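You operate a simulated robot arm through the tools that you are given. There is no shell and no other tool.

You are at the controls of a simulated two-armed robot. One attempt, no reset.

## Task
Steam the dumplings, then switch off and take the lid off.
Fine: Use the steam cooker: lid on, slider at dumplings, switch on, press start once, wait till the green lamp goes out. The lid goes back where it lay.

It is judged by the outcome, as a careful person would: the job done as asked, and still so three seconds after it is handed in. It fails if anything else is knocked over, pushed out of place, dropped, spilled or broken. A push-on lid holds only when it is set on centred and level and pressed home; a screw cap is set on level and turned clockwise until tight.

## Robot
Two 7-joint arms with fingered hands on one trunk that stands fixed in place. Base frame: the origin is at the foot of the trunk, x ahead of it, y to its left, z up. Lengths are in m, angles in degrees, forces in N, time in s.
The left shoulder is at [0.07, 0.145, 1.137], the right one opposite. With the tool pointing down near the work surface each hand reaches from about 0.1 to 0.44 m from the base axis, measured 20 degrees to its own side. Payload 3.5 kg a hand.
The TCP of each hand is the grasp point between the finger pads, 0.025 m short of the fingertips. In the tool frame z runs along the fingers and y along their closing line. Largest opening 0.088 m; the body of the gripper starts 0.029 m behind the TCP. The gripper is a hand of 4 fingers: y runs from the thumb to the fingers, the wrist lies at [-0.013, -0.097, -0.162] in the tool frame, and closing takes about 1.5 s.
Orientation is that of the tool frame in the base frame, as [roll, pitch, yaw] about the fixed x, y, z axes, in that order (R = Rz(yaw) Ry(pitch) Rx(roll)). With the fingers straight down and the wrist toward the robot, the tool's x, y and z point along [0, 1, 0], [1, 0, 0] and [0, 0, -1] of the base frame.

## Interface
- The arms move only by the tool step_arm. It takes "left_moves", "right_moves" or both (then of equal length, played together; a hand with none holds still); each is a list of rows, each a list of 6 numbers: the shift along the tool's x, y, z in m, then the turn, a rotation vector about the tool's x, y, z in degrees. In form: [[x, y, z, wx, wy, wz], ...]. A call has 1 to 20 rows; each row shifts and turns the commanded pose from where the row before left it, along the tool's axes as they then stand. "left_claw" and "right_claw" are, for a hand that has rows, the gripper command, from -1 (shut) to 1 (fully open), values between in proportion, set as the call begins (left out, the last holds). A row lasts 0.2 s, in which the tool goes at most 0.05 m and 8.6 degrees; a call with a longer step from one row to the next is refused whole, and so is a gripper value outside its range. Where a pose cannot be reached the arm comes as near as it can. A force on the tool above 40 N (or 10 N above the force at the start of the call, whichever is more), or a blocked arm, ends the call early, and 0.2 s more pass. The fingers move at their own pace (about 0.045 m/s each) and stop on an object; they squeeze with about 31 N. The grip force told is the motor's: it shows also when the fingers shut on nothing. Time passes only in rows, and 0.2 s behind the last, so rows that do not move let the fingers close. The reply holds the time, the measured pose of the TCP, the force on the tool along the base axes, the opening and the grip force, in the units named above and with some noise, with the torque about the TCP (base axes, N m) and any sound that the robot's microphone picked up.
- Cameras (640 x 400 px; columns grow to the right, rows downward): "scene" is now at [0.1294, -0.0261, 1.4453]; the picture's right is [-0.31, -0.95, 0.00], its down [-0.62, 0.21, -0.75] and it looks along [0.72, -0.24, -0.66] (base axes); focal length 294 px, centre (320, 200). "left" rides on the left gripper at [-0.064, -0.083, -0.098] in its tool frame; the picture's right is [-0.62, -0.37, 0.69], its down [0.71, -0.63, 0.30] and it looks along [0.32, 0.68, 0.65] (tool axes); focal length 265 px, centre (320, 200). "right" rides on the right gripper at [0.064, -0.083, -0.098] in its tool frame; the picture's right is [-0.62, 0.37, -0.69], its down [-0.71, -0.63, 0.30] and it looks along [-0.32, 0.68, 0.65] (tool axes); focal length 265 px, centre (320, 200). There is no depth. A picture from a camera that has moved, and an enlarged one, comes with that camera's place and axes in the base frame and with its lens.
- capture(camera): a new picture of that camera. No time passes.
- lift_body(by): slides the trunk up (or, below 0, down) by that many m; the arms and the scene camera ride with it, the base frame stays. It gives what a move gives, with no picture.
- finger_targets(index, middle, ring, thumb_bend, thumb_turn, hand): sets how far each is bent, from 0 (flat) to 1 (curled in); at 0.3 the hand is open as for a grip, at 0.7 the pads meet at the TCP. One left out holds its place. A second passes; each finger stops where it meets its share of the squeeze, and holds until it gets a number again. A gripper value or a shape takes the hand back. It gives what a move gives, with no picture; readings hold the bend of each and the force on the fingers (four entries, about 0 where the hand has none), thumb and palm. thumb_turn goes from beside the hand (0) to across from the fingers (1), as for a grip.
- grasp_type(shape, hand): the hand has 4 fingers and takes this shape, open, in about a second: jaw (thumb against the fingers, like two jaws); tri (thumb and two fingers); tip (a fingertip pinch); poke (one finger out to press); point (the index stretched); flat (the hand flat); cup (the hand cupped); fist (a fist). The gripper value then closes the fingers along that shape, each until it touches; the sizes above hold for jaw. It gives what a move gives, with no picture.
- turn_head(pan, tilt): turns the head with the scene camera to pan (to the left, within 86 degrees either way) and tilt (down, from -29 to 69), counted from straight ahead of the robot. It gives what a move gives.
- zoom(camera, box): a new picture of the part [left, top, right, bottom] of that camera's present view, enlarged. No time passes.
- job_done(): hands the job in; it is judged then, once.

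Nothing tells you positions but the pictures and the camera data. Unless the task says otherwise, let go and move clear before handing in.

The tools are called after ">>>" as name(argument=value, ...) on one line, values as JSON. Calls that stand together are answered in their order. step_arm: Moves the arms, as the interface text tells. Its arguments: {"type":"object","properties":{"left_moves":{"type":"array","items":{"type":"array","items":{"type":"number"}}},"left_claw":{"type":"number"},"right_moves":{"type":"array","items":{"type":"array","items":{"type":"number"}}},"right_claw":{"type":"number"}},"required":[]} The other tools are called the same way: lift_body (by) slides the trunk up or down; grasp_type (shape, hand) gives the hand a shape; finger_targets (index, middle, ring, thumb_bend, thumb_turn, hand) moves the fingers one by one; turn_head (pan, tilt) turns the head that bears the scene camera; capture (camera) takes a picture; zoom (camera, box) takes an enlarged picture of a part of a camera's view; job_done () hands the job in.

At the start:

```text
time: 0.0
left_position: [0.5537, 0.0933, 1.1734]
left_orientation: [179.9, 0.0, 89.9]
left_force: [1.0, -0.2, 0.3]
left_ft_torque: [-0.01, -0.02, -0.01]
left_gripper_width: 0.0879
left_grip_force: 0.1
left_shape: jaw
left_bend: [0.3, 0.3, 0.3, 0.3, 0.98]
left_finger forces: [0.0, 0.0, 0.1, 0.0, 0.0, 0.0]
right_position: [0.4985, -0.2731, 1.229]
right_orientation: [180.0, 0.0, 89.9]
right_force: [0.4, -0.4, -0.3]
right_ft_torque: [0.01, 0.03, 0.0]
right_gripper_width: 0.0875
right_grip_force: 0.2
right_shape: jaw
right_bend: [0.3, 0.3, 0.3, 0.3, 0.98]
right_finger forces: [0.1, 0.0, 0.0, 0.0, 0.0, 0.1]
trunk travel left (down, up): [-0.7, 0.14]
head pan, tilt: [-18.3, 41.0]
```

scene: 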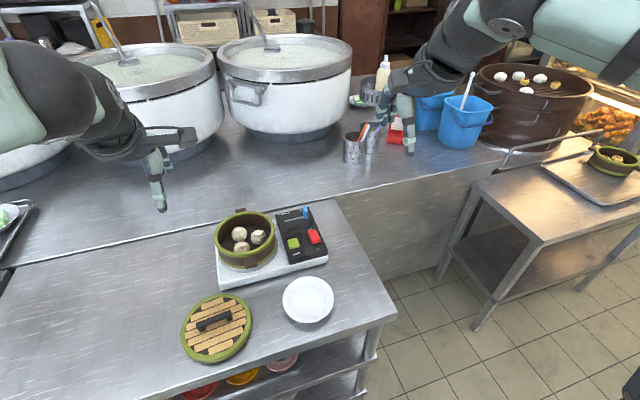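
right: 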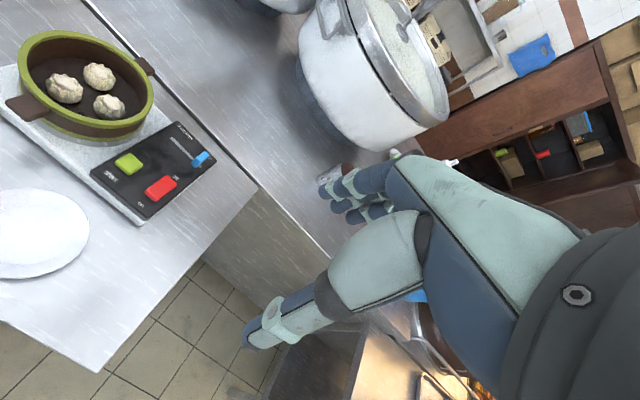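
left: 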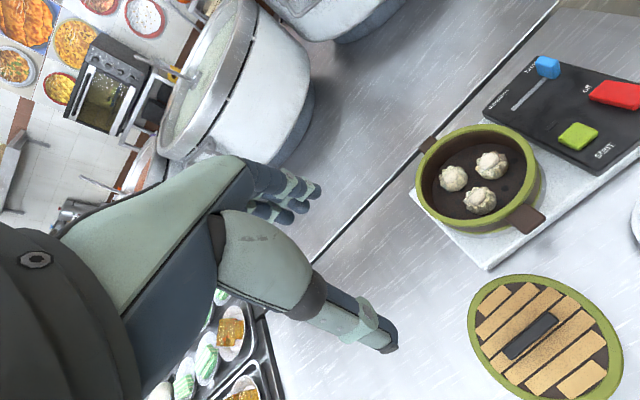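

I see the steam cooker on a small steel table: a basket with three dumplings, a black panel with a blue slider, green start button and red switch, and the lid lying to the robot's side of it. First I look closer at the panel and lid.

>>> zoom(camera="scene", box=[200, 190, 340, 280])

>>> zoom(camera="left", box=[400, 40, 640, 190])

>>> zoom(camera="right", box=[70, 100, 230, 220])

>>> zoom(camera="scene", box=[160, 270, 340, 380])

```text
4.44 times, centred on (270, 235) of scene
camera zoom: at [0.1294, -0.0261, 1.4453], right [-0.31, -0.95, 0.0], down [-0.62, 0.21, -0.75], along [0.72, -0.24, -0.66], focal length 1307 px, centre (542, 44)
```

zoom: 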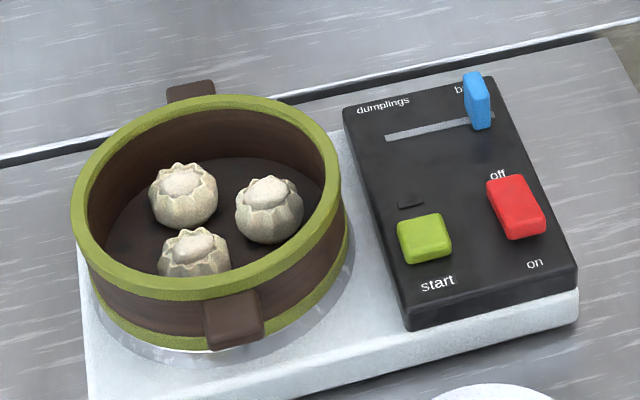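

```text
2.67 times, centred on (520, 115) of left
camera zoom: at [0.4696, 0.0291, 1.2708], right [-0.37, -0.62, -0.69], down [-0.63, 0.71, -0.3], along [0.68, 0.32, -0.65], focal length 708 px, centre (-213, 427)
```

zoom: 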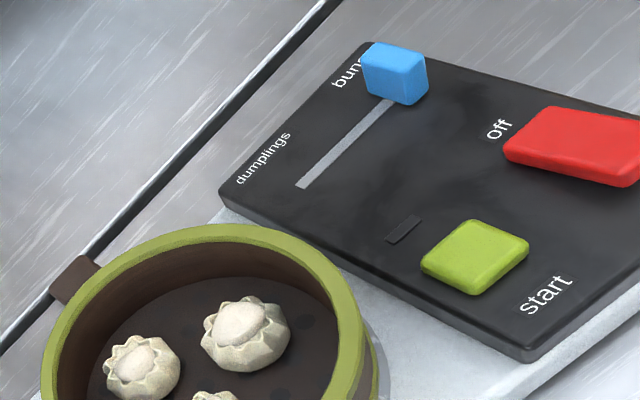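

```text
3.33 times, centred on (150, 160) of right
camera zoom: at [0.4139, -0.2107, 1.3277], right [0.37, -0.62, 0.69], down [-0.63, -0.71, -0.3], along [0.68, -0.32, -0.65], focal length 885 px, centre (887, 333)
```

zoom: 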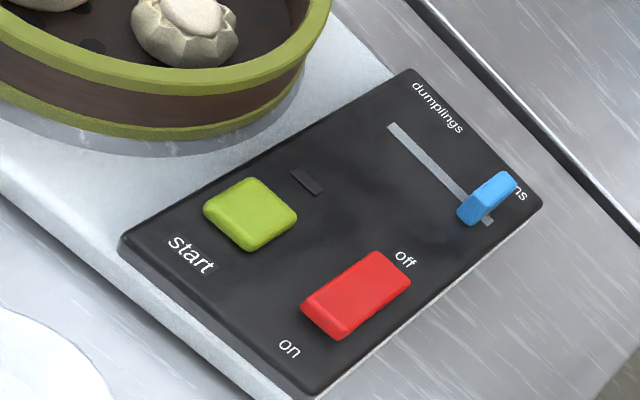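

```text
3.56 times, centred on (250, 325) of scene
camera zoom: at [0.1294, -0.0261, 1.4453], right [-0.31, -0.95, 0.0], down [-0.62, 0.21, -0.75], along [0.72, -0.24, -0.66], focal length 1045 px, centre (569, -244)
```

zoom: 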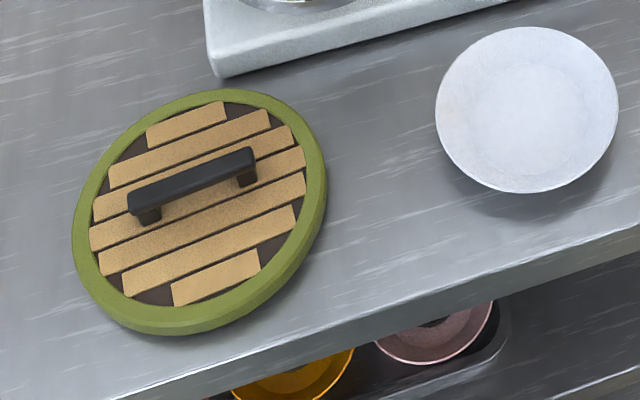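

The cooker is at about x 0.62, y −0.12 to 0, the panel's tops near z 0.866, and the lid with its handle is at about (0.491, 0.092). I lower the trunk so both hands can work near the table.

>>> lift_body(by=-0.15)

```text
time: 1.8
left_position: [0.5522, 0.0928, 1.0231]
left_orientation: [179.9, 0.0, 89.9]
left_force: [-0.2, 0.7, 0.5]
left_ft_torque: [-0.01, -0.04, -0.01]
left_gripper_width: 0.0877
left_grip_force: 0.1
left_shape: jaw
left_bend: [0.3, 0.3, 0.3, 0.3, 0.98]
left_finger forces: [0.0, 0.1, 0.0, 0.0, 0.0, 0.0]
right_position: [0.4982, -0.2737, 1.0789]
right_orientation: [180.0, 0.0, 90.0]
right_force: [0.1, -0.2, -0.3]
right_ft_torque: [0.0, 0.02, -0.01]
right_gripper_width: 0.0876
right_grip_force: 0.0
right_shape: jaw
right_bend: [0.3, 0.3, 0.3, 0.3, 0.98]
right_finger forces: [0.1, 0.1, 0.0, 0.0, 0.0, 0.1]
trunk travel left (down, up): [-0.55, 0.29]
head pan, tilt: [-18.3, 41.0]
```

>>> turn_head(pan=-5, tilt=45)

>>> capture(camera="scene")

>>> capture(camera="left")

>>> capture(camera="right")

```text
time: 2.5
left_position: [0.5535, 0.0915, 1.0225]
left_orientation: [180.0, 0.0, 90.0]
left_force: [-0.5, -0.5, 0.4]
left_ft_torque: [0.0, -0.01, 0.02]
left_gripper_width: 0.0875
left_grip_force: 0.2
left_shape: jaw
left_bend: [0.3, 0.3, 0.3, 0.3, 0.98]
left_finger forces: [0.0, 0.0, 0.0, 0.0, 0.1, 0.0]
right_position: [0.4987, -0.2739, 1.0787]
right_orientation: [-179.9, 0.0, 90.0]
right_force: [0.1, -0.7, 0.0]
right_ft_torque: [0.0, 0.02, 0.01]
right_gripper_width: 0.0874
right_grip_force: 0.0
right_shape: jaw
right_bend: [0.3, 0.3, 0.3, 0.3, 0.98]
right_finger forces: [0.0, 0.0, 0.1, 0.0, 0.1, 0.0]
trunk travel left (down, up): [-0.55, 0.29]
head pan, tilt: [-5.0, 45.0]
```

```text
taken
camera scene: at [0.1304, -0.0068, 1.2896], right [-0.09, -1.0, 0.0], down [-0.7, 0.06, -0.71], along [0.7, -0.06, -0.71], focal length 294 px, centre (320, 200)
```

scene: 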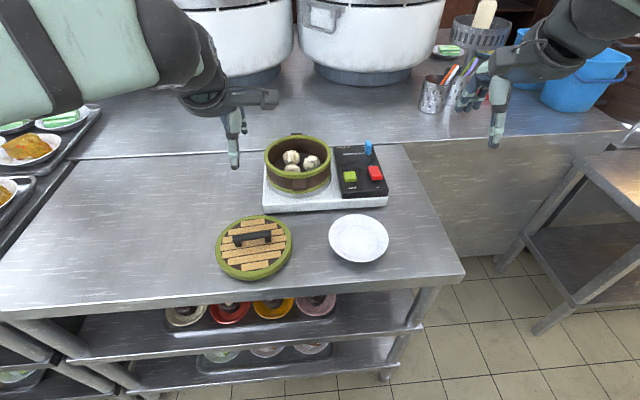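

```text
taken
camera left: at [0.4695, 0.0291, 1.1208], right [-0.37, -0.62, -0.69], down [-0.63, 0.71, -0.3], along [0.68, 0.32, -0.65], focal length 265 px, centre (320, 200)
```

left: 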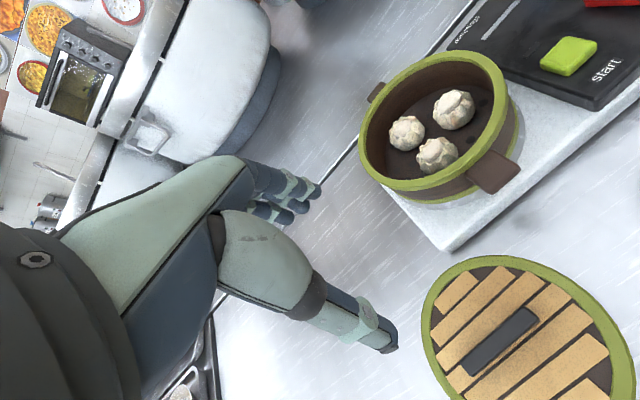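

```text
taken
camera right: at [0.4138, -0.2107, 1.1777], right [0.37, -0.62, 0.69], down [-0.63, -0.71, -0.3], along [0.68, -0.32, -0.65], focal length 265 px, centre (320, 200)
```

right: 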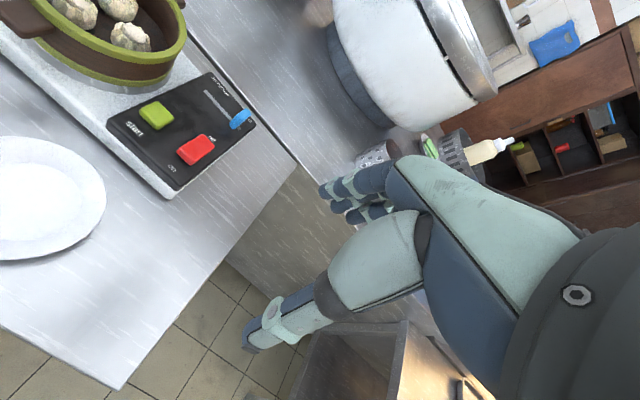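

The view from the lowered head shows the whole cooker and lid. I enlarge the parts to measure them precisely.

>>> zoom(camera="scene", box=[200, 200, 320, 290])

>>> zoom(camera="scene", box=[250, 120, 400, 220])

>>> zoom(camera="left", box=[400, 240, 640, 400])

>>> zoom(camera="left", box=[340, 30, 540, 220])

>>> zoom(camera="right", box=[90, 60, 270, 200])

```text
4.44 times, centred on (260, 245) of scene
camera zoom: at [0.1304, -0.0068, 1.2896], right [-0.09, -1.0, 0.0], down [-0.7, 0.06, -0.71], along [0.7, -0.06, -0.71], focal length 1307 px, centre (587, 0)
```

zoom: 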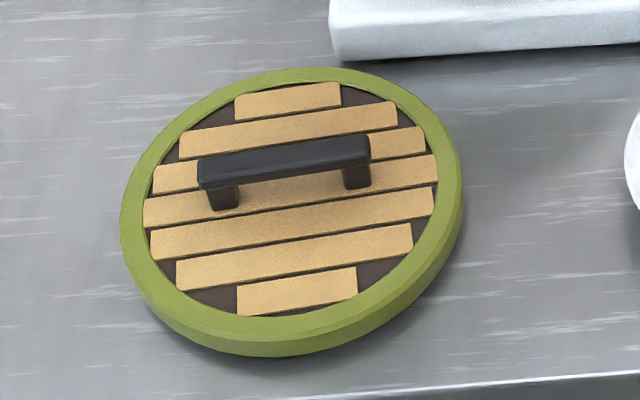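

```text
4.00 times, centred on (325, 170) of scene
camera zoom: at [0.1304, -0.0068, 1.2896], right [-0.09, -1.0, 0.0], down [-0.7, 0.06, -0.71], along [0.7, -0.06, -0.71], focal length 1176 px, centre (300, 320)
```

zoom: 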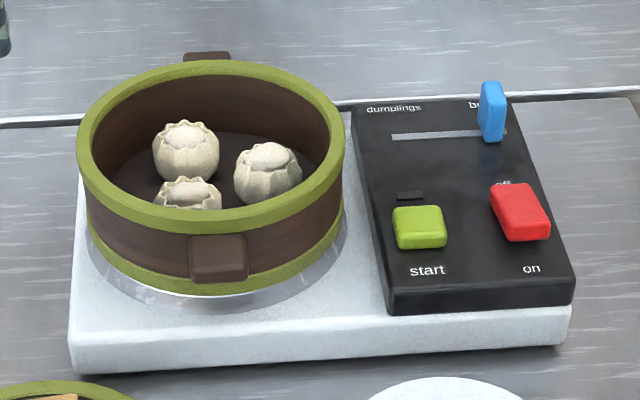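

```text
2.50 times, centred on (520, 320) of left
camera zoom: at [0.4695, 0.0291, 1.1208], right [-0.37, -0.62, -0.69], down [-0.63, 0.71, -0.3], along [0.68, 0.32, -0.65], focal length 664 px, centre (-180, -100)
```

zoom: 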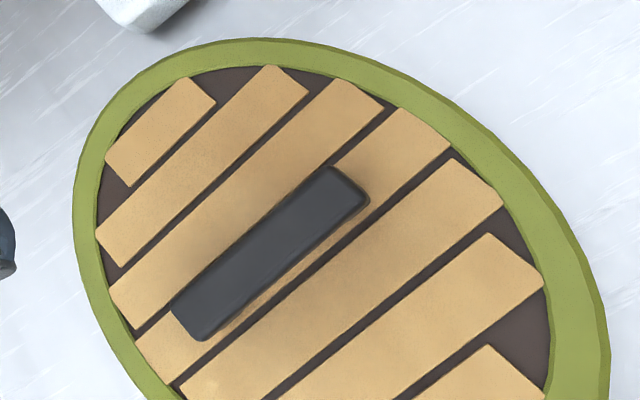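

```text
2.11 times, centred on (440, 125) of left
camera zoom: at [0.4695, 0.0291, 1.1208], right [-0.37, -0.62, -0.69], down [-0.63, 0.71, -0.3], along [0.68, 0.32, -0.65], focal length 559 px, centre (67, 358)
```

zoom: 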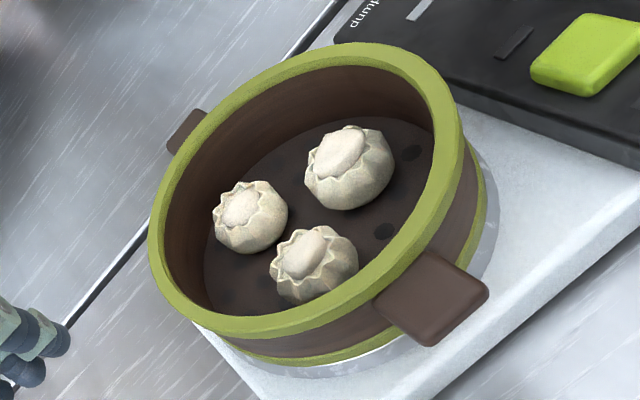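

```text
2.86 times, centred on (180, 130) of right
camera zoom: at [0.4138, -0.2107, 1.1777], right [0.37, -0.62, 0.69], down [-0.63, -0.71, -0.3], along [0.68, -0.32, -0.65], focal length 758 px, centre (720, 400)
```

zoom: 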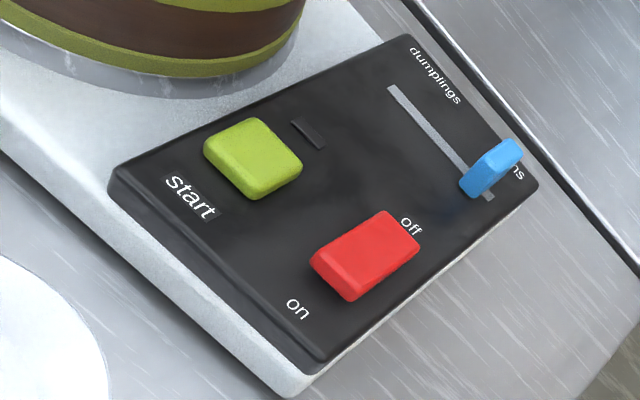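

The lid's handle top is at about (0.490, 0.092, 0.843), bar along y; the basket centre is near (0.65, −0.005), rim at about z 0.91. Before grasping I test whether the left hand reaches above the basket.

>>> step_arm(left_moves=[[-0.024, 0.024, 0, 0, 0, 0], [-0.024, 0.024, 0, 0, 0, 0], [-0.024, 0.024, 0, 0, 0, 0], [-0.024, 0.024, 0, 0, 0, 0], [0, 0, 0, 0, 0, 0]])

>>> capture(camera="left")

>>> capture(camera="scene")

```text
time: 3.7
left_position: [0.6497, -0.005, 1.024]
left_orientation: [-180.0, 0.1, 90.1]
left_force: [0.3, 0.9, 0.2]
left_ft_torque: [-0.05, 0.0, 0.01]
left_gripper_width: 0.0876
left_grip_force: 0.0
left_shape: jaw
left_bend: [0.3, 0.3, 0.3, 0.3, 0.98]
left_finger forces: [0.0, 0.0, 0.0, 0.0, 0.1, 0.0]
right_position: [0.499, -0.2725, 1.0791]
right_orientation: [-179.9, 0.0, 90.0]
right_force: [0.0, 0.6, 0.4]
right_ft_torque: [-0.02, -0.04, 0.01]
right_gripper_width: 0.0874
right_grip_force: 0.0
right_shape: jaw
right_bend: [0.3, 0.3, 0.3, 0.3, 0.98]
right_finger forces: [0.1, 0.1, 0.0, 0.0, 0.0, 0.0]
trunk travel left (down, up): [-0.55, 0.29]
head pan, tilt: [-5.0, 45.0]
```

```text
taken
camera left: at [0.5646, -0.0677, 1.1221], right [-0.37, -0.62, -0.69], down [-0.63, 0.71, -0.3], along [0.68, 0.32, -0.65], focal length 265 px, centre (320, 200)
```

left: 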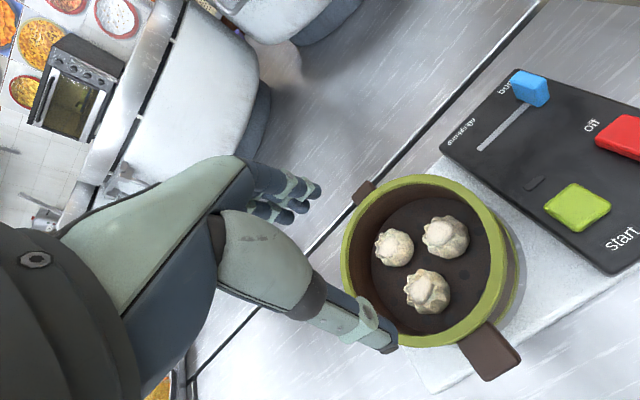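

```text
taken
camera scene: at [0.1293, -0.0057, 1.2897], right [-0.09, -1.0, 0.0], down [-0.7, 0.06, -0.71], along [0.7, -0.06, -0.71], focal length 294 px, centre (320, 200)
```

scene: 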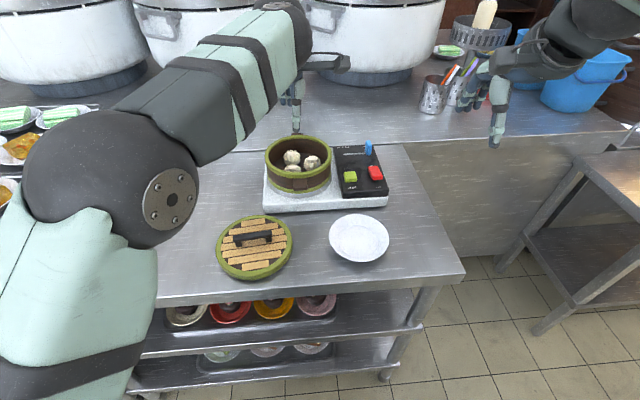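

The left hand reaches over the basket. I take enlarged views to fix the basket centre from this nearer camera.

>>> zoom(camera="left", box=[320, 160, 540, 390])

>>> zoom(camera="scene", box=[250, 120, 350, 220])

>>> zoom(camera="left", box=[430, 60, 640, 280])

```text
1.74 times, centred on (430, 275) of left
camera zoom: at [0.5646, -0.0677, 1.1221], right [-0.37, -0.62, -0.69], down [-0.63, 0.71, -0.3], along [0.68, 0.32, -0.65], focal length 462 px, centre (129, 70)
```

zoom: 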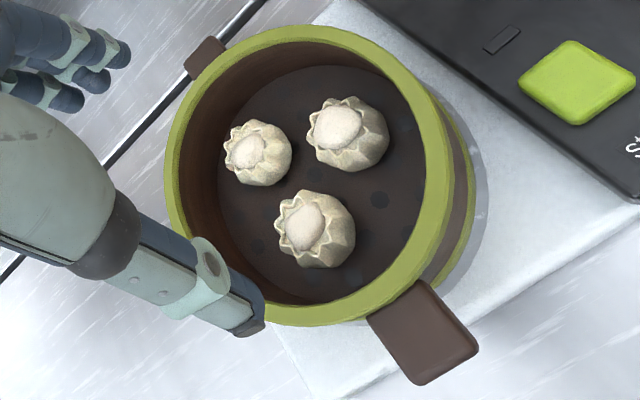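

```text
4.00 times, centred on (300, 170) of scene
camera zoom: at [0.1293, -0.0057, 1.2897], right [-0.09, -1.0, 0.0], down [-0.7, 0.06, -0.71], along [0.7, -0.06, -0.71], focal length 1176 px, centre (400, 320)
```

zoom: 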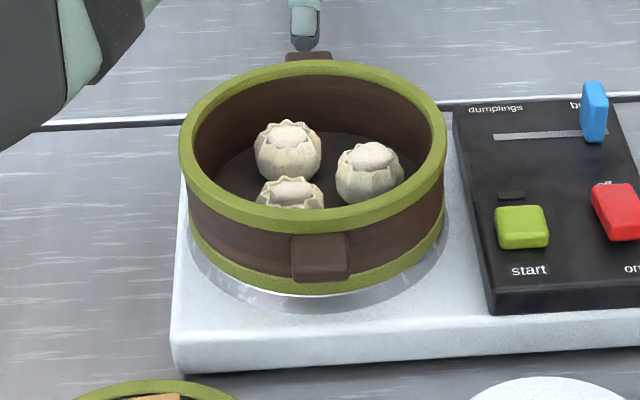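

```text
1.82 times, centred on (535, 170) of left
camera zoom: at [0.5646, -0.0677, 1.1221], right [-0.37, -0.62, -0.69], down [-0.63, 0.71, -0.3], along [0.68, 0.32, -0.65], focal length 483 px, centre (-71, 254)
```

zoom: 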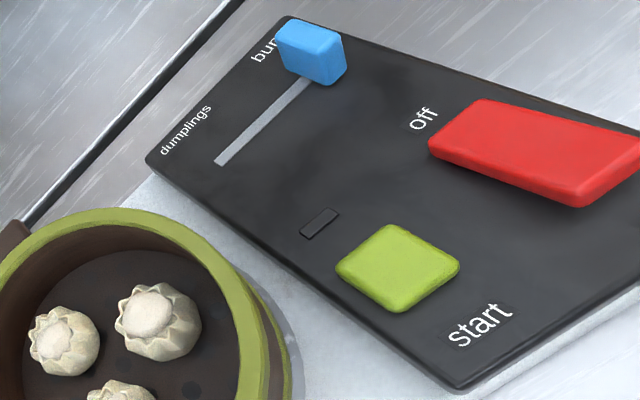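

The basket centre works out at about (0.666, −0.0045) with rim z ≈ 0.90 and radius ≈ 0.075, matching the lid's radius. Now I bring the left hand back over the lid handle at (0.490, 0.092).

>>> step_arm(left_moves=[[0.0121, -0.02, 0, 0, 0, 0], [0.0121, -0.02, 0, 0, 0, 0], [0.0121, -0.02, 0, 0, 0, 0], [0.0121, -0.02, 0, 0, 0, 0], [0.0121, -0.02, 0, 0, 0, 0], [0.0121, -0.02, 0, 0, 0, 0], [0.0121, -0.02, 0, 0, 0, 0], [0.0121, -0.02, 0, 0, 0, 0], [0, 0, 0.03, 0, 0, 0], [0, 0, 0.03, 0, 0, 0], [0, 0, 0.02, 0, 0, 0], [0, 0, 0.0, 0, 0, 0]])

>>> capture(camera="left")

>>> capture(camera="scene")

```text
time: 6.3
left_position: [0.4899, 0.0919, 0.9419]
left_orientation: [180.0, -0.1, 90.0]
left_force: [0.2, 0.1, -0.8]
left_ft_torque: [0.0, 0.0, 0.0]
left_gripper_width: 0.0878
left_grip_force: 0.0
left_shape: jaw
left_bend: [0.3, 0.3, 0.3, 0.3, 0.98]
left_finger forces: [0.0, 0.0, 0.0, 0.0, 0.0, 0.0]
right_position: [0.4985, -0.2739, 1.0793]
right_orientation: [-180.0, 0.0, 90.0]
right_force: [0.3, 0.3, -0.6]
right_ft_torque: [0.04, -0.03, -0.02]
right_gripper_width: 0.0878
right_grip_force: 0.1
right_shape: jaw
right_bend: [0.3, 0.3, 0.3, 0.3, 0.98]
right_finger forces: [0.1, 0.1, 0.0, 0.0, 0.0, 0.0]
trunk travel left (down, up): [-0.55, 0.29]
head pan, tilt: [-5.0, 45.0]
```

```text
taken
camera left: at [0.4059, 0.0286, 1.0405], right [-0.37, -0.62, -0.69], down [-0.63, 0.71, -0.3], along [0.68, 0.32, -0.65], focal length 265 px, centre (320, 200)
```

left: 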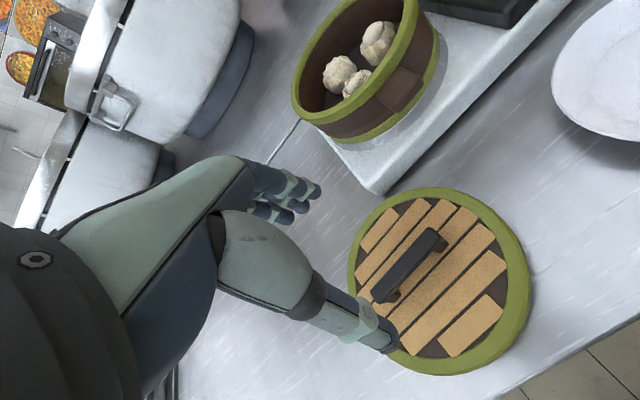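

```text
taken
camera scene: at [0.1302, -0.0068, 1.2896], right [-0.09, -1.0, 0.0], down [-0.7, 0.06, -0.71], along [0.7, -0.06, -0.71], focal length 294 px, centre (320, 200)
```

scene: 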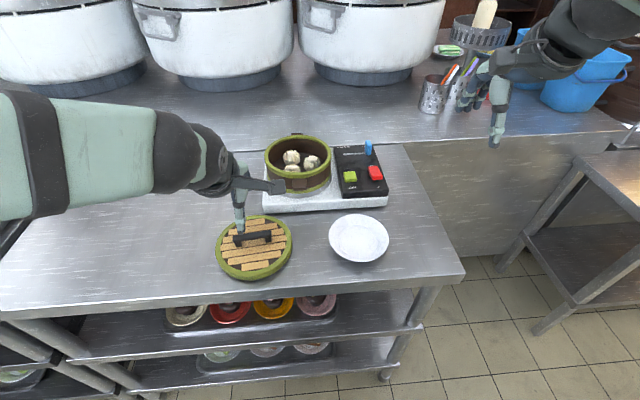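

The hand is above the lid. I enlarge to verify the handle's position against the hand before descending.

>>> zoom(camera="left", box=[330, 170, 540, 390])

>>> zoom(camera="scene", box=[200, 160, 320, 290])

```text
1.82 times, centred on (435, 280) of left
camera zoom: at [0.4059, 0.0286, 1.0405], right [-0.37, -0.62, -0.69], down [-0.63, 0.71, -0.3], along [0.68, 0.32, -0.65], focal length 483 px, centre (111, 54)
```

zoom: 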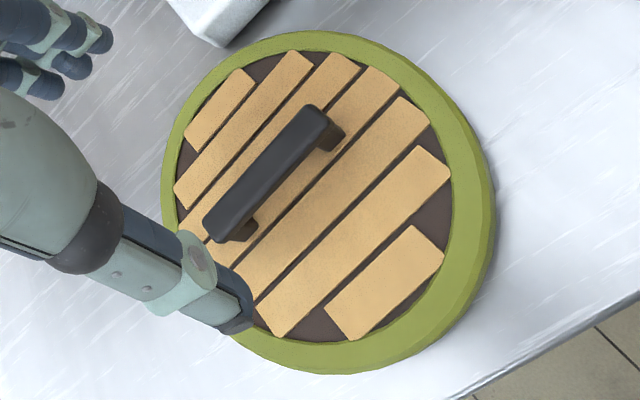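

```text
3.08 times, centred on (260, 225) of scene
camera zoom: at [0.1302, -0.0068, 1.2896], right [-0.09, -1.0, 0.0], down [-0.7, 0.06, -0.71], along [0.7, -0.06, -0.71], focal length 905 px, centre (505, 123)
```

zoom: 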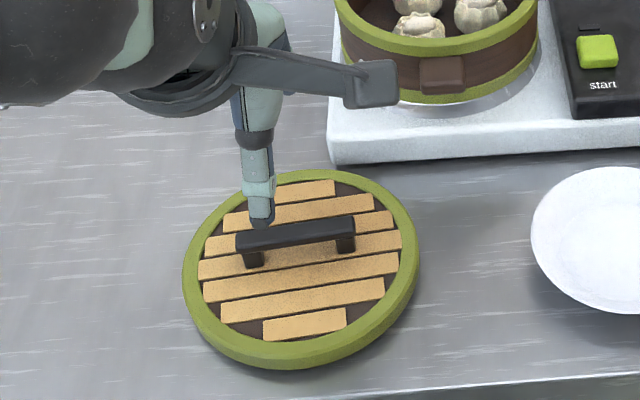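

The bar's centre agrees with the hand (0.491, 0.092) but it is turned about 6° counter-clockwise, so I turn the hand to match and lower it around the handle.

>>> step_arm(left_moves=[[0, 0, 0, 0, 0, -6], [0, 0, 0.03, 0, 0, 0], [0, 0, 0.03, 0, 0, 0], [0, 0, 0.015, 0, 0, 0], [0, 0, 0.01, 0, 0, 0], [0, 0, 0.004, 0, 0, 0], [0, 0, 0, 0, 0, 0]])

>>> capture(camera="left")

>>> zoom(camera="scene", box=[200, 180, 320, 290])

```text
time: 7.9
left_position: [0.4884, 0.0937, 0.8551]
left_orientation: [180.0, 0.0, 96.0]
left_force: [0.1, -0.1, -0.4]
left_ft_torque: [-0.01, 0.01, 0.01]
left_gripper_width: 0.0877
left_grip_force: 0.1
left_shape: jaw
left_bend: [0.3, 0.3, 0.3, 0.3, 0.98]
left_finger forces: [0.0, 0.1, 0.0, 0.0, 0.0, 0.0]
right_position: [0.4979, -0.2736, 1.0786]
right_orientation: [180.0, 0.0, 90.1]
right_force: [0.3, 0.4, 0.3]
right_ft_torque: [0.0, 0.0, 0.02]
right_gripper_width: 0.0873
right_grip_force: 0.0
right_shape: jaw
right_bend: [0.3, 0.3, 0.3, 0.3, 0.98]
right_finger forces: [0.1, 0.1, 0.0, 0.0, 0.0, 0.0]
trunk travel left (down, up): [-0.55, 0.29]
head pan, tilt: [-5.0, 45.0]
```

```text
taken
camera left: at [0.4129, 0.0213, 0.9527], right [-0.3, -0.65, -0.69], down [-0.7, 0.64, -0.3], along [0.65, 0.39, -0.65], focal length 265 px, centre (320, 200)
```

left: 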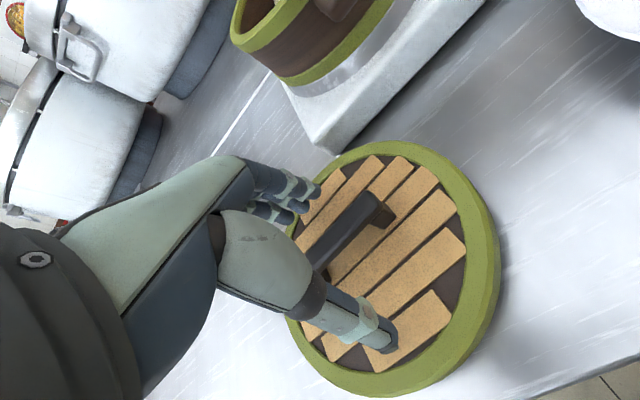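

```text
3.64 times, centred on (260, 235) of scene
camera zoom: at [0.1303, -0.0066, 1.2896], right [-0.09, -1.0, 0.0], down [-0.7, 0.06, -0.71], along [0.7, -0.06, -0.71], focal length 1069 px, centre (538, 73)
```

zoom: 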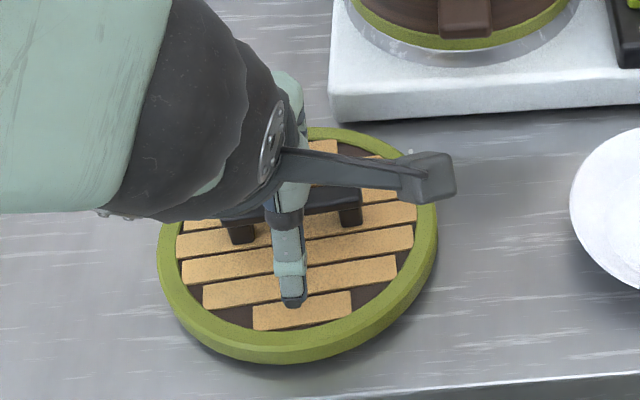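

The hand is astride the handle with thumb on the near side. I go a few millimetres lower and close.

>>> step_arm(left_moves=[[0, 0, 0.004, 0, 0, 0], [0, 0, 0, 0, 0, 0]])

>>> step_arm(left_moves=[[0, 0, 0, 0, 0, 0], [0, 0, 0, 0, 0, 0], [0, 0, 0, 0, 0, 0], [0, 0, 0, 0, 0, 0], [0, 0, 0, 0, 0, 0], [0, 0, 0, 0, 0, 0], [0, 0, 0, 0, 0, 0], [0, 0, 0, 0, 0, 0], [0, 0, 0, 0, 0, 0]], left_claw=-1)

>>> capture(camera="left")

>>> zoom(camera="scene", box=[200, 180, 320, 290])

```text
time: 8.5
left_position: [0.4906, 0.0944, 0.8497]
left_orientation: [180.0, 0.0, 96.0]
left_force: [0.4, 0.5, -0.4]
left_ft_torque: [-0.01, -0.01, -0.01]
left_gripper_width: 0.0873
left_grip_force: 0.0
left_shape: jaw
left_bend: [0.3, 0.3, 0.3, 0.3, 0.98]
left_finger forces: [0.1, 0.0, 0.1, 0.1, 0.0, 0.0]
right_position: [0.4992, -0.2737, 1.0788]
right_orientation: [-180.0, 0.0, 90.0]
right_force: [-1.0, 0.2, -0.2]
right_ft_torque: [0.0, -0.03, -0.03]
right_gripper_width: 0.0875
right_grip_force: 0.1
right_shape: jaw
right_bend: [0.3, 0.3, 0.3, 0.3, 0.98]
right_finger forces: [0.0, 0.1, 0.1, 0.0, 0.0, 0.0]
trunk travel left (down, up): [-0.55, 0.29]
head pan, tilt: [-5.0, 45.0]
```

```text
time: 10.5
left_position: [0.4895, 0.093, 0.8498]
left_orientation: [-179.9, -0.1, 95.9]
left_force: [-0.4, 1.3, 0.4]
left_ft_torque: [0.0, -0.03, 0.0]
left_gripper_width: 0.0088
left_grip_force: 30.6
left_shape: jaw
left_bend: [0.73, 0.71, 0.71, 0.78, 1.0]
left_finger forces: [21.3, 4.4, 3.1, 0.0, 32.5, 0.1]
right_position: [0.499, -0.2742, 1.079]
right_orientation: [179.9, 0.0, 90.0]
right_force: [-0.5, 0.5, -0.2]
right_ft_torque: [-0.02, 0.01, 0.04]
right_gripper_width: 0.0873
right_grip_force: 0.0
right_shape: jaw
right_bend: [0.3, 0.3, 0.3, 0.3, 0.98]
right_finger forces: [0.0, 0.0, 0.0, 0.1, 0.0, 0.1]
trunk travel left (down, up): [-0.55, 0.29]
head pan, tilt: [-5.0, 45.0]
```

```text
taken
camera left: at [0.4131, 0.0214, 0.9486], right [-0.3, -0.66, -0.69], down [-0.7, 0.64, -0.3], along [0.65, 0.39, -0.65], focal length 265 px, centre (320, 200)
```

left: 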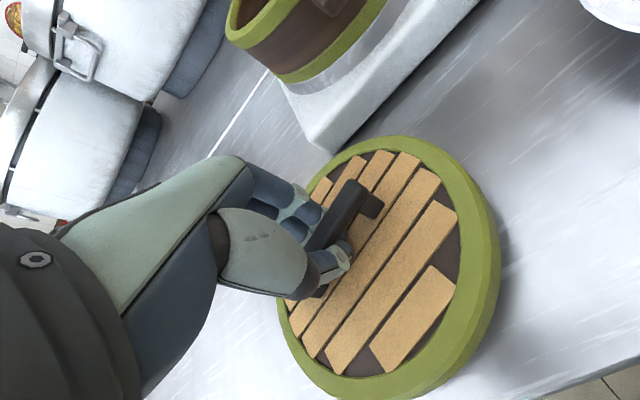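

```text
3.64 times, centred on (260, 235) of scene
camera zoom: at [0.1304, -0.0067, 1.2896], right [-0.09, -1.0, 0.0], down [-0.7, 0.06, -0.71], along [0.7, -0.06, -0.71], focal length 1069 px, centre (538, 73)
```

zoom: 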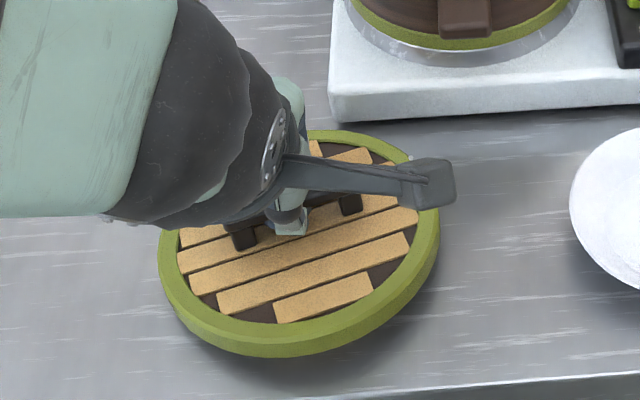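

The handle is gripped with about 31 N, though the lid turned a few degrees as the fingers closed. I check the angle, then lift a little.

>>> zoom(camera="left", box=[260, 120, 520, 400])

>>> step_arm(left_moves=[[0, 0, -0.01, 0, 0, 0], [0, 0, -0.02, 0, 0, 0], [0, 0, -0.02, 0, 0, 0], [0, 0, 0, 0, 0, 0]])

>>> capture(camera="left")

>>> zoom(camera="scene", box=[200, 150, 340, 290])

```text
1.43 times, centred on (390, 260) of left
camera zoom: at [0.4131, 0.0214, 0.9486], right [-0.3, -0.66, -0.69], down [-0.7, 0.64, -0.3], along [0.65, 0.39, -0.65], focal length 379 px, centre (220, 114)
```

zoom: 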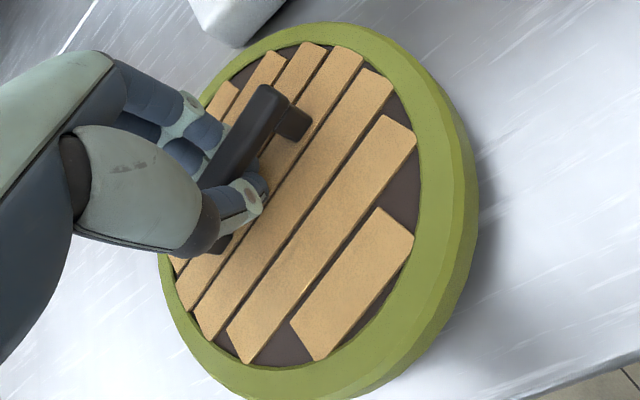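

```text
time: 11.5
left_position: [0.4884, 0.0928, 0.9003]
left_orientation: [-179.9, 0.1, 96.0]
left_force: [-0.1, 0.8, -0.3]
left_ft_torque: [-0.03, 0.03, 0.01]
left_gripper_width: 0.009
left_grip_force: 30.8
left_shape: jaw
left_bend: [0.73, 0.71, 0.71, 0.78, 1.0]
left_finger forces: [23.0, 4.2, 3.0, 0.0, 33.9, 0.0]
right_position: [0.498, -0.2744, 1.0782]
right_orientation: [-180.0, 0.1, 90.0]
right_force: [0.6, 0.8, 0.4]
right_ft_torque: [0.02, -0.01, 0.0]
right_gripper_width: 0.0878
right_grip_force: 0.0
right_shape: jaw
right_bend: [0.3, 0.3, 0.3, 0.3, 0.98]
right_finger forces: [0.0, 0.0, 0.0, 0.1, 0.0, 0.0]
trunk travel left (down, up): [-0.55, 0.29]
head pan, tilt: [-5.0, 45.0]
```

```text
taken
camera left: at [0.4125, 0.0208, 0.9991], right [-0.3, -0.65, -0.69], down [-0.7, 0.65, -0.3], along [0.65, 0.39, -0.65], focal length 265 px, centre (320, 200)
```

left: 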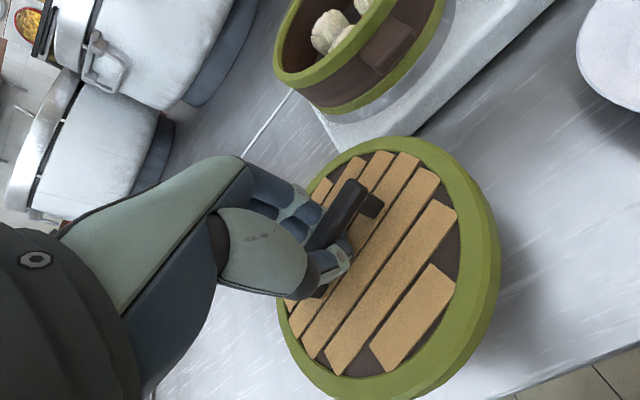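

```text
2.86 times, centred on (270, 220) of scene
camera zoom: at [0.1308, -0.0067, 1.2895], right [-0.09, -1.0, 0.0], down [-0.7, 0.06, -0.71], along [0.7, -0.06, -0.71], focal length 840 px, centre (463, 143)
```

zoom: 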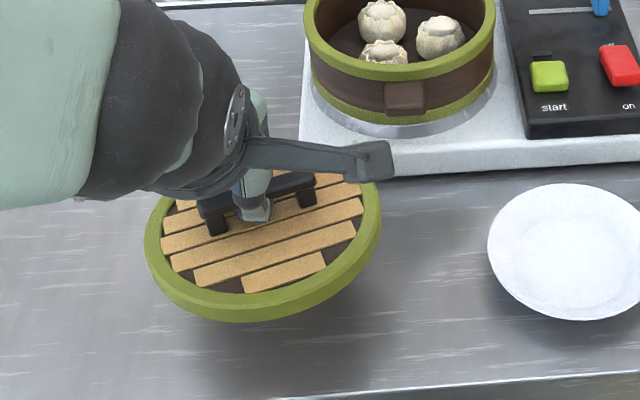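

The lid is lifted. I check from the scene camera how level it hangs.

>>> zoom(camera="scene", box=[200, 190, 312, 260])

>>> zoom(camera="left", box=[260, 120, 520, 400])

```text
5.71 times, centred on (256, 225) of scene
camera zoom: at [0.1308, -0.0067, 1.2895], right [-0.09, -1.0, 0.0], down [-0.7, 0.06, -0.71], along [0.7, -0.06, -0.71], focal length 1680 px, centre (686, 57)
```

zoom: 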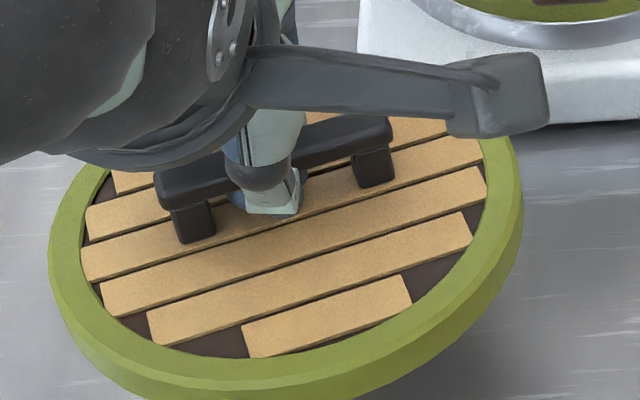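

```text
1.43 times, centred on (390, 260) of left
camera zoom: at [0.4125, 0.0208, 0.9991], right [-0.3, -0.65, -0.69], down [-0.7, 0.65, -0.3], along [0.65, 0.39, -0.65], focal length 379 px, centre (220, 114)
```

zoom: 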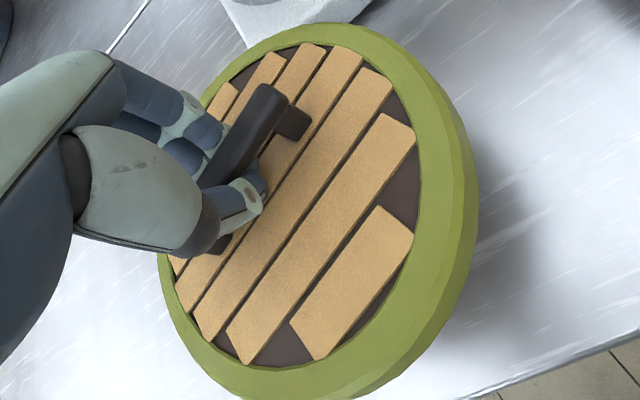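

The lid looks the same in the hand as it did lying flat. I raise it toward the head camera for a flatter view to check that it hangs level.

>>> step_arm(left_moves=[[0, 0, -0.03, 0, 0, 0], [0, 0, -0.04, 0, 0, 0], [0, 0, -0.04, 0, 0, 0], [0, 0, -0.04, 0, 0, 0], [0, 0, -0.04, 0, 0, 0], [0, 0, -0.04, 0, 0, 0], [0, 0, -0.03, 0, 0, 0], [0, 0, 0, 0, 0, 0]])

>>> turn_head(pan=10, tilt=20)

>>> capture(camera="scene")

```text
time: 13.3
left_position: [0.4904, 0.095, 1.1591]
left_orientation: [179.9, 0.0, 96.0]
left_force: [0.3, -0.1, -0.1]
left_ft_torque: [0.0, -0.03, -0.03]
left_gripper_width: 0.009
left_grip_force: 31.0
left_shape: jaw
left_bend: [0.73, 0.71, 0.71, 0.79, 1.0]
left_finger forces: [24.6, 3.5, 3.0, 0.0, 34.3, 0.0]
right_position: [0.4966, -0.2732, 1.0795]
right_orientation: [180.0, 0.0, 89.9]
right_force: [-0.6, 0.7, -0.5]
right_ft_torque: [0.01, 0.03, 0.0]
right_gripper_width: 0.0878
right_grip_force: 0.1
right_shape: jaw
right_bend: [0.3, 0.3, 0.3, 0.3, 0.98]
right_finger forces: [0.0, 0.1, 0.1, 0.0, 0.0, 0.0]
trunk travel left (down, up): [-0.55, 0.29]
head pan, tilt: [-5.0, 45.0]
```

```text
time: 14.2
left_position: [0.4898, 0.0946, 1.1598]
left_orientation: [179.9, 0.0, 96.0]
left_force: [-0.3, -0.1, -1.3]
left_ft_torque: [-0.02, -0.01, -0.01]
left_gripper_width: 0.009
left_grip_force: 31.3
left_shape: jaw
left_bend: [0.73, 0.71, 0.71, 0.79, 1.0]
left_finger forces: [24.6, 3.6, 2.9, 0.0, 34.5, 0.0]
right_position: [0.4985, -0.2736, 1.0784]
right_orientation: [-180.0, 0.0, 89.9]
right_force: [-0.6, -0.9, -0.2]
right_ft_torque: [0.02, -0.01, 0.01]
right_gripper_width: 0.0877
right_grip_force: 0.0
right_shape: jaw
right_bend: [0.3, 0.3, 0.3, 0.3, 0.98]
right_finger forces: [0.1, 0.0, 0.1, 0.0, 0.0, 0.1]
trunk travel left (down, up): [-0.55, 0.29]
head pan, tilt: [10.0, 20.0]
```

```text
taken
camera scene: at [0.1411, 0.0165, 1.3282], right [0.17, -0.98, 0.0], down [-0.34, -0.06, -0.94], along [0.93, 0.16, -0.34], focal length 294 px, centre (320, 200)
```

scene: 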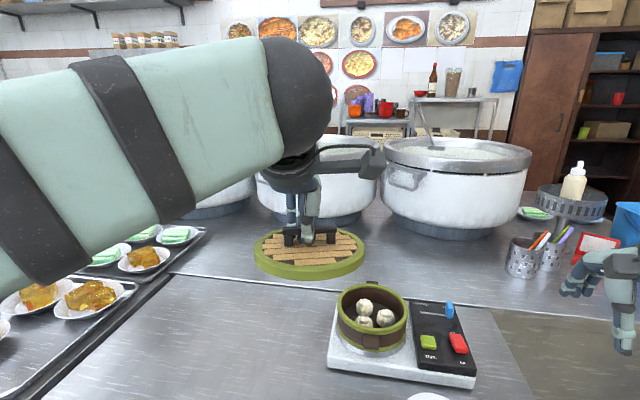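

>>> zoom(camera="scene", box=[245, 215, 375, 290])

```text
4.92 times, centred on (310, 252) of scene
camera zoom: at [0.1411, 0.0165, 1.3282], right [0.17, -0.98, 0.0], down [-0.34, -0.06, -0.94], along [0.93, 0.16, -0.34], focal length 1447 px, centre (369, -58)
```

zoom: 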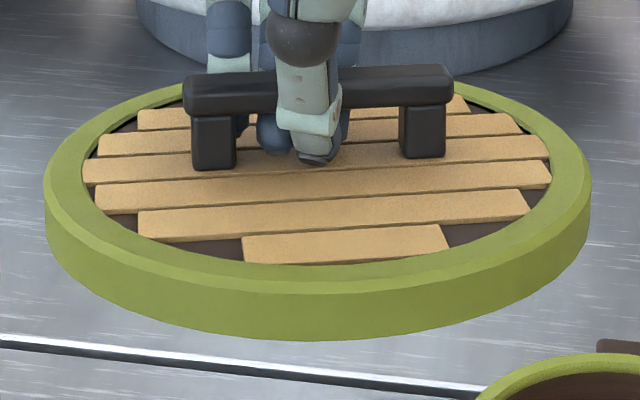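

>>> zoom(camera="scene", box=[250, 222, 314, 262])

>>> zoom(camera="scene", box=[310, 222, 374, 262])

>>> zoom(camera="scene", box=[280, 250, 344, 290])

```text
10.00 times, centred on (282, 242) of scene
camera zoom: at [0.1411, 0.0165, 1.3282], right [0.17, -0.98, 0.0], down [-0.34, -0.06, -0.94], along [0.93, 0.16, -0.34], focal length 2940 px, centre (700, -220)
```

zoom: 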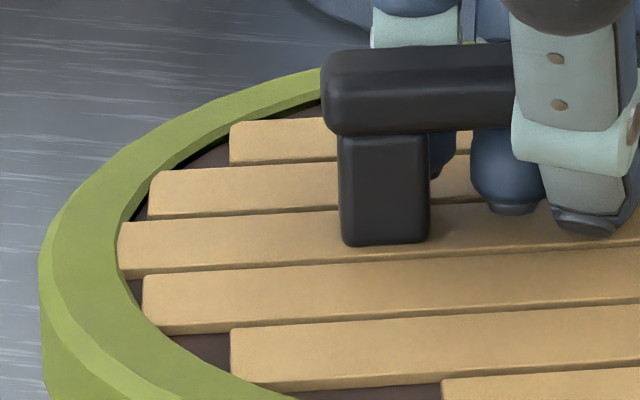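

```text
10.00 times, centred on (342, 242) of scene
camera zoom: at [0.1411, 0.0165, 1.3282], right [0.17, -0.98, 0.0], down [-0.34, -0.06, -0.94], along [0.93, 0.16, -0.34], focal length 2940 px, centre (100, -220)
```

zoom: 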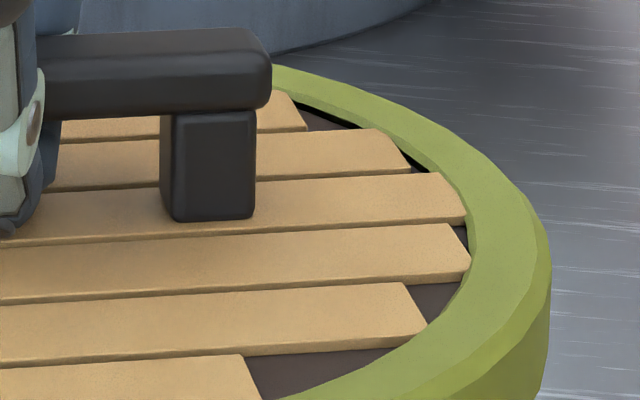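

```text
10.00 times, centred on (312, 270) of scene
camera zoom: at [0.1411, 0.0165, 1.3282], right [0.17, -0.98, 0.0], down [-0.34, -0.06, -0.94], along [0.93, 0.16, -0.34], focal length 2940 px, centre (400, -500)
```

zoom: 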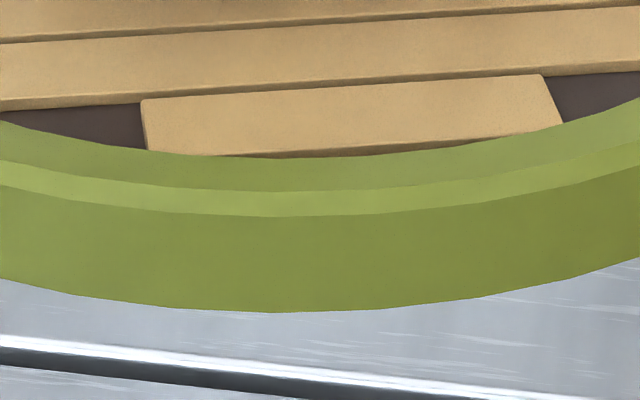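

The lid seems tilted about 6° with the near edge up. I check the method on the basket rim, which should be level.

>>> zoom(camera="scene", box=[328, 275, 418, 355])

>>> capture(camera="left")

```text
5.00 times, centred on (373, 315) of scene
camera zoom: at [0.1411, 0.0165, 1.3282], right [0.17, -0.98, 0.0], down [-0.34, -0.06, -0.94], along [0.93, 0.16, -0.34], focal length 1470 px, centre (55, -375)
```

zoom: 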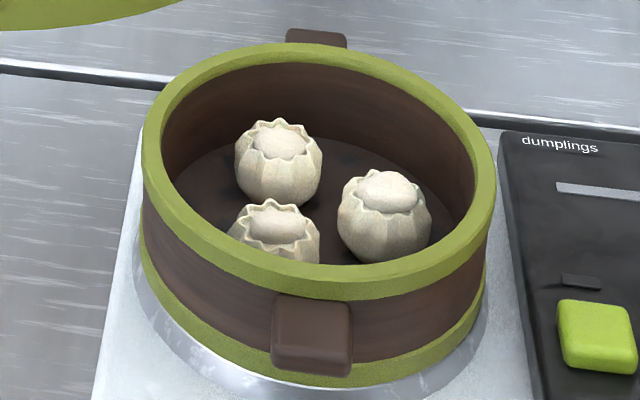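

```text
taken
camera left: at [0.4132, 0.0222, 1.258], right [-0.3, -0.65, -0.69], down [-0.7, 0.64, -0.3], along [0.65, 0.39, -0.65], focal length 265 px, centre (320, 200)
```

left: 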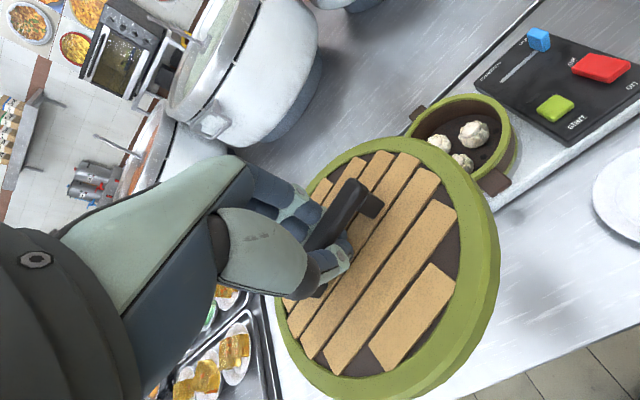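

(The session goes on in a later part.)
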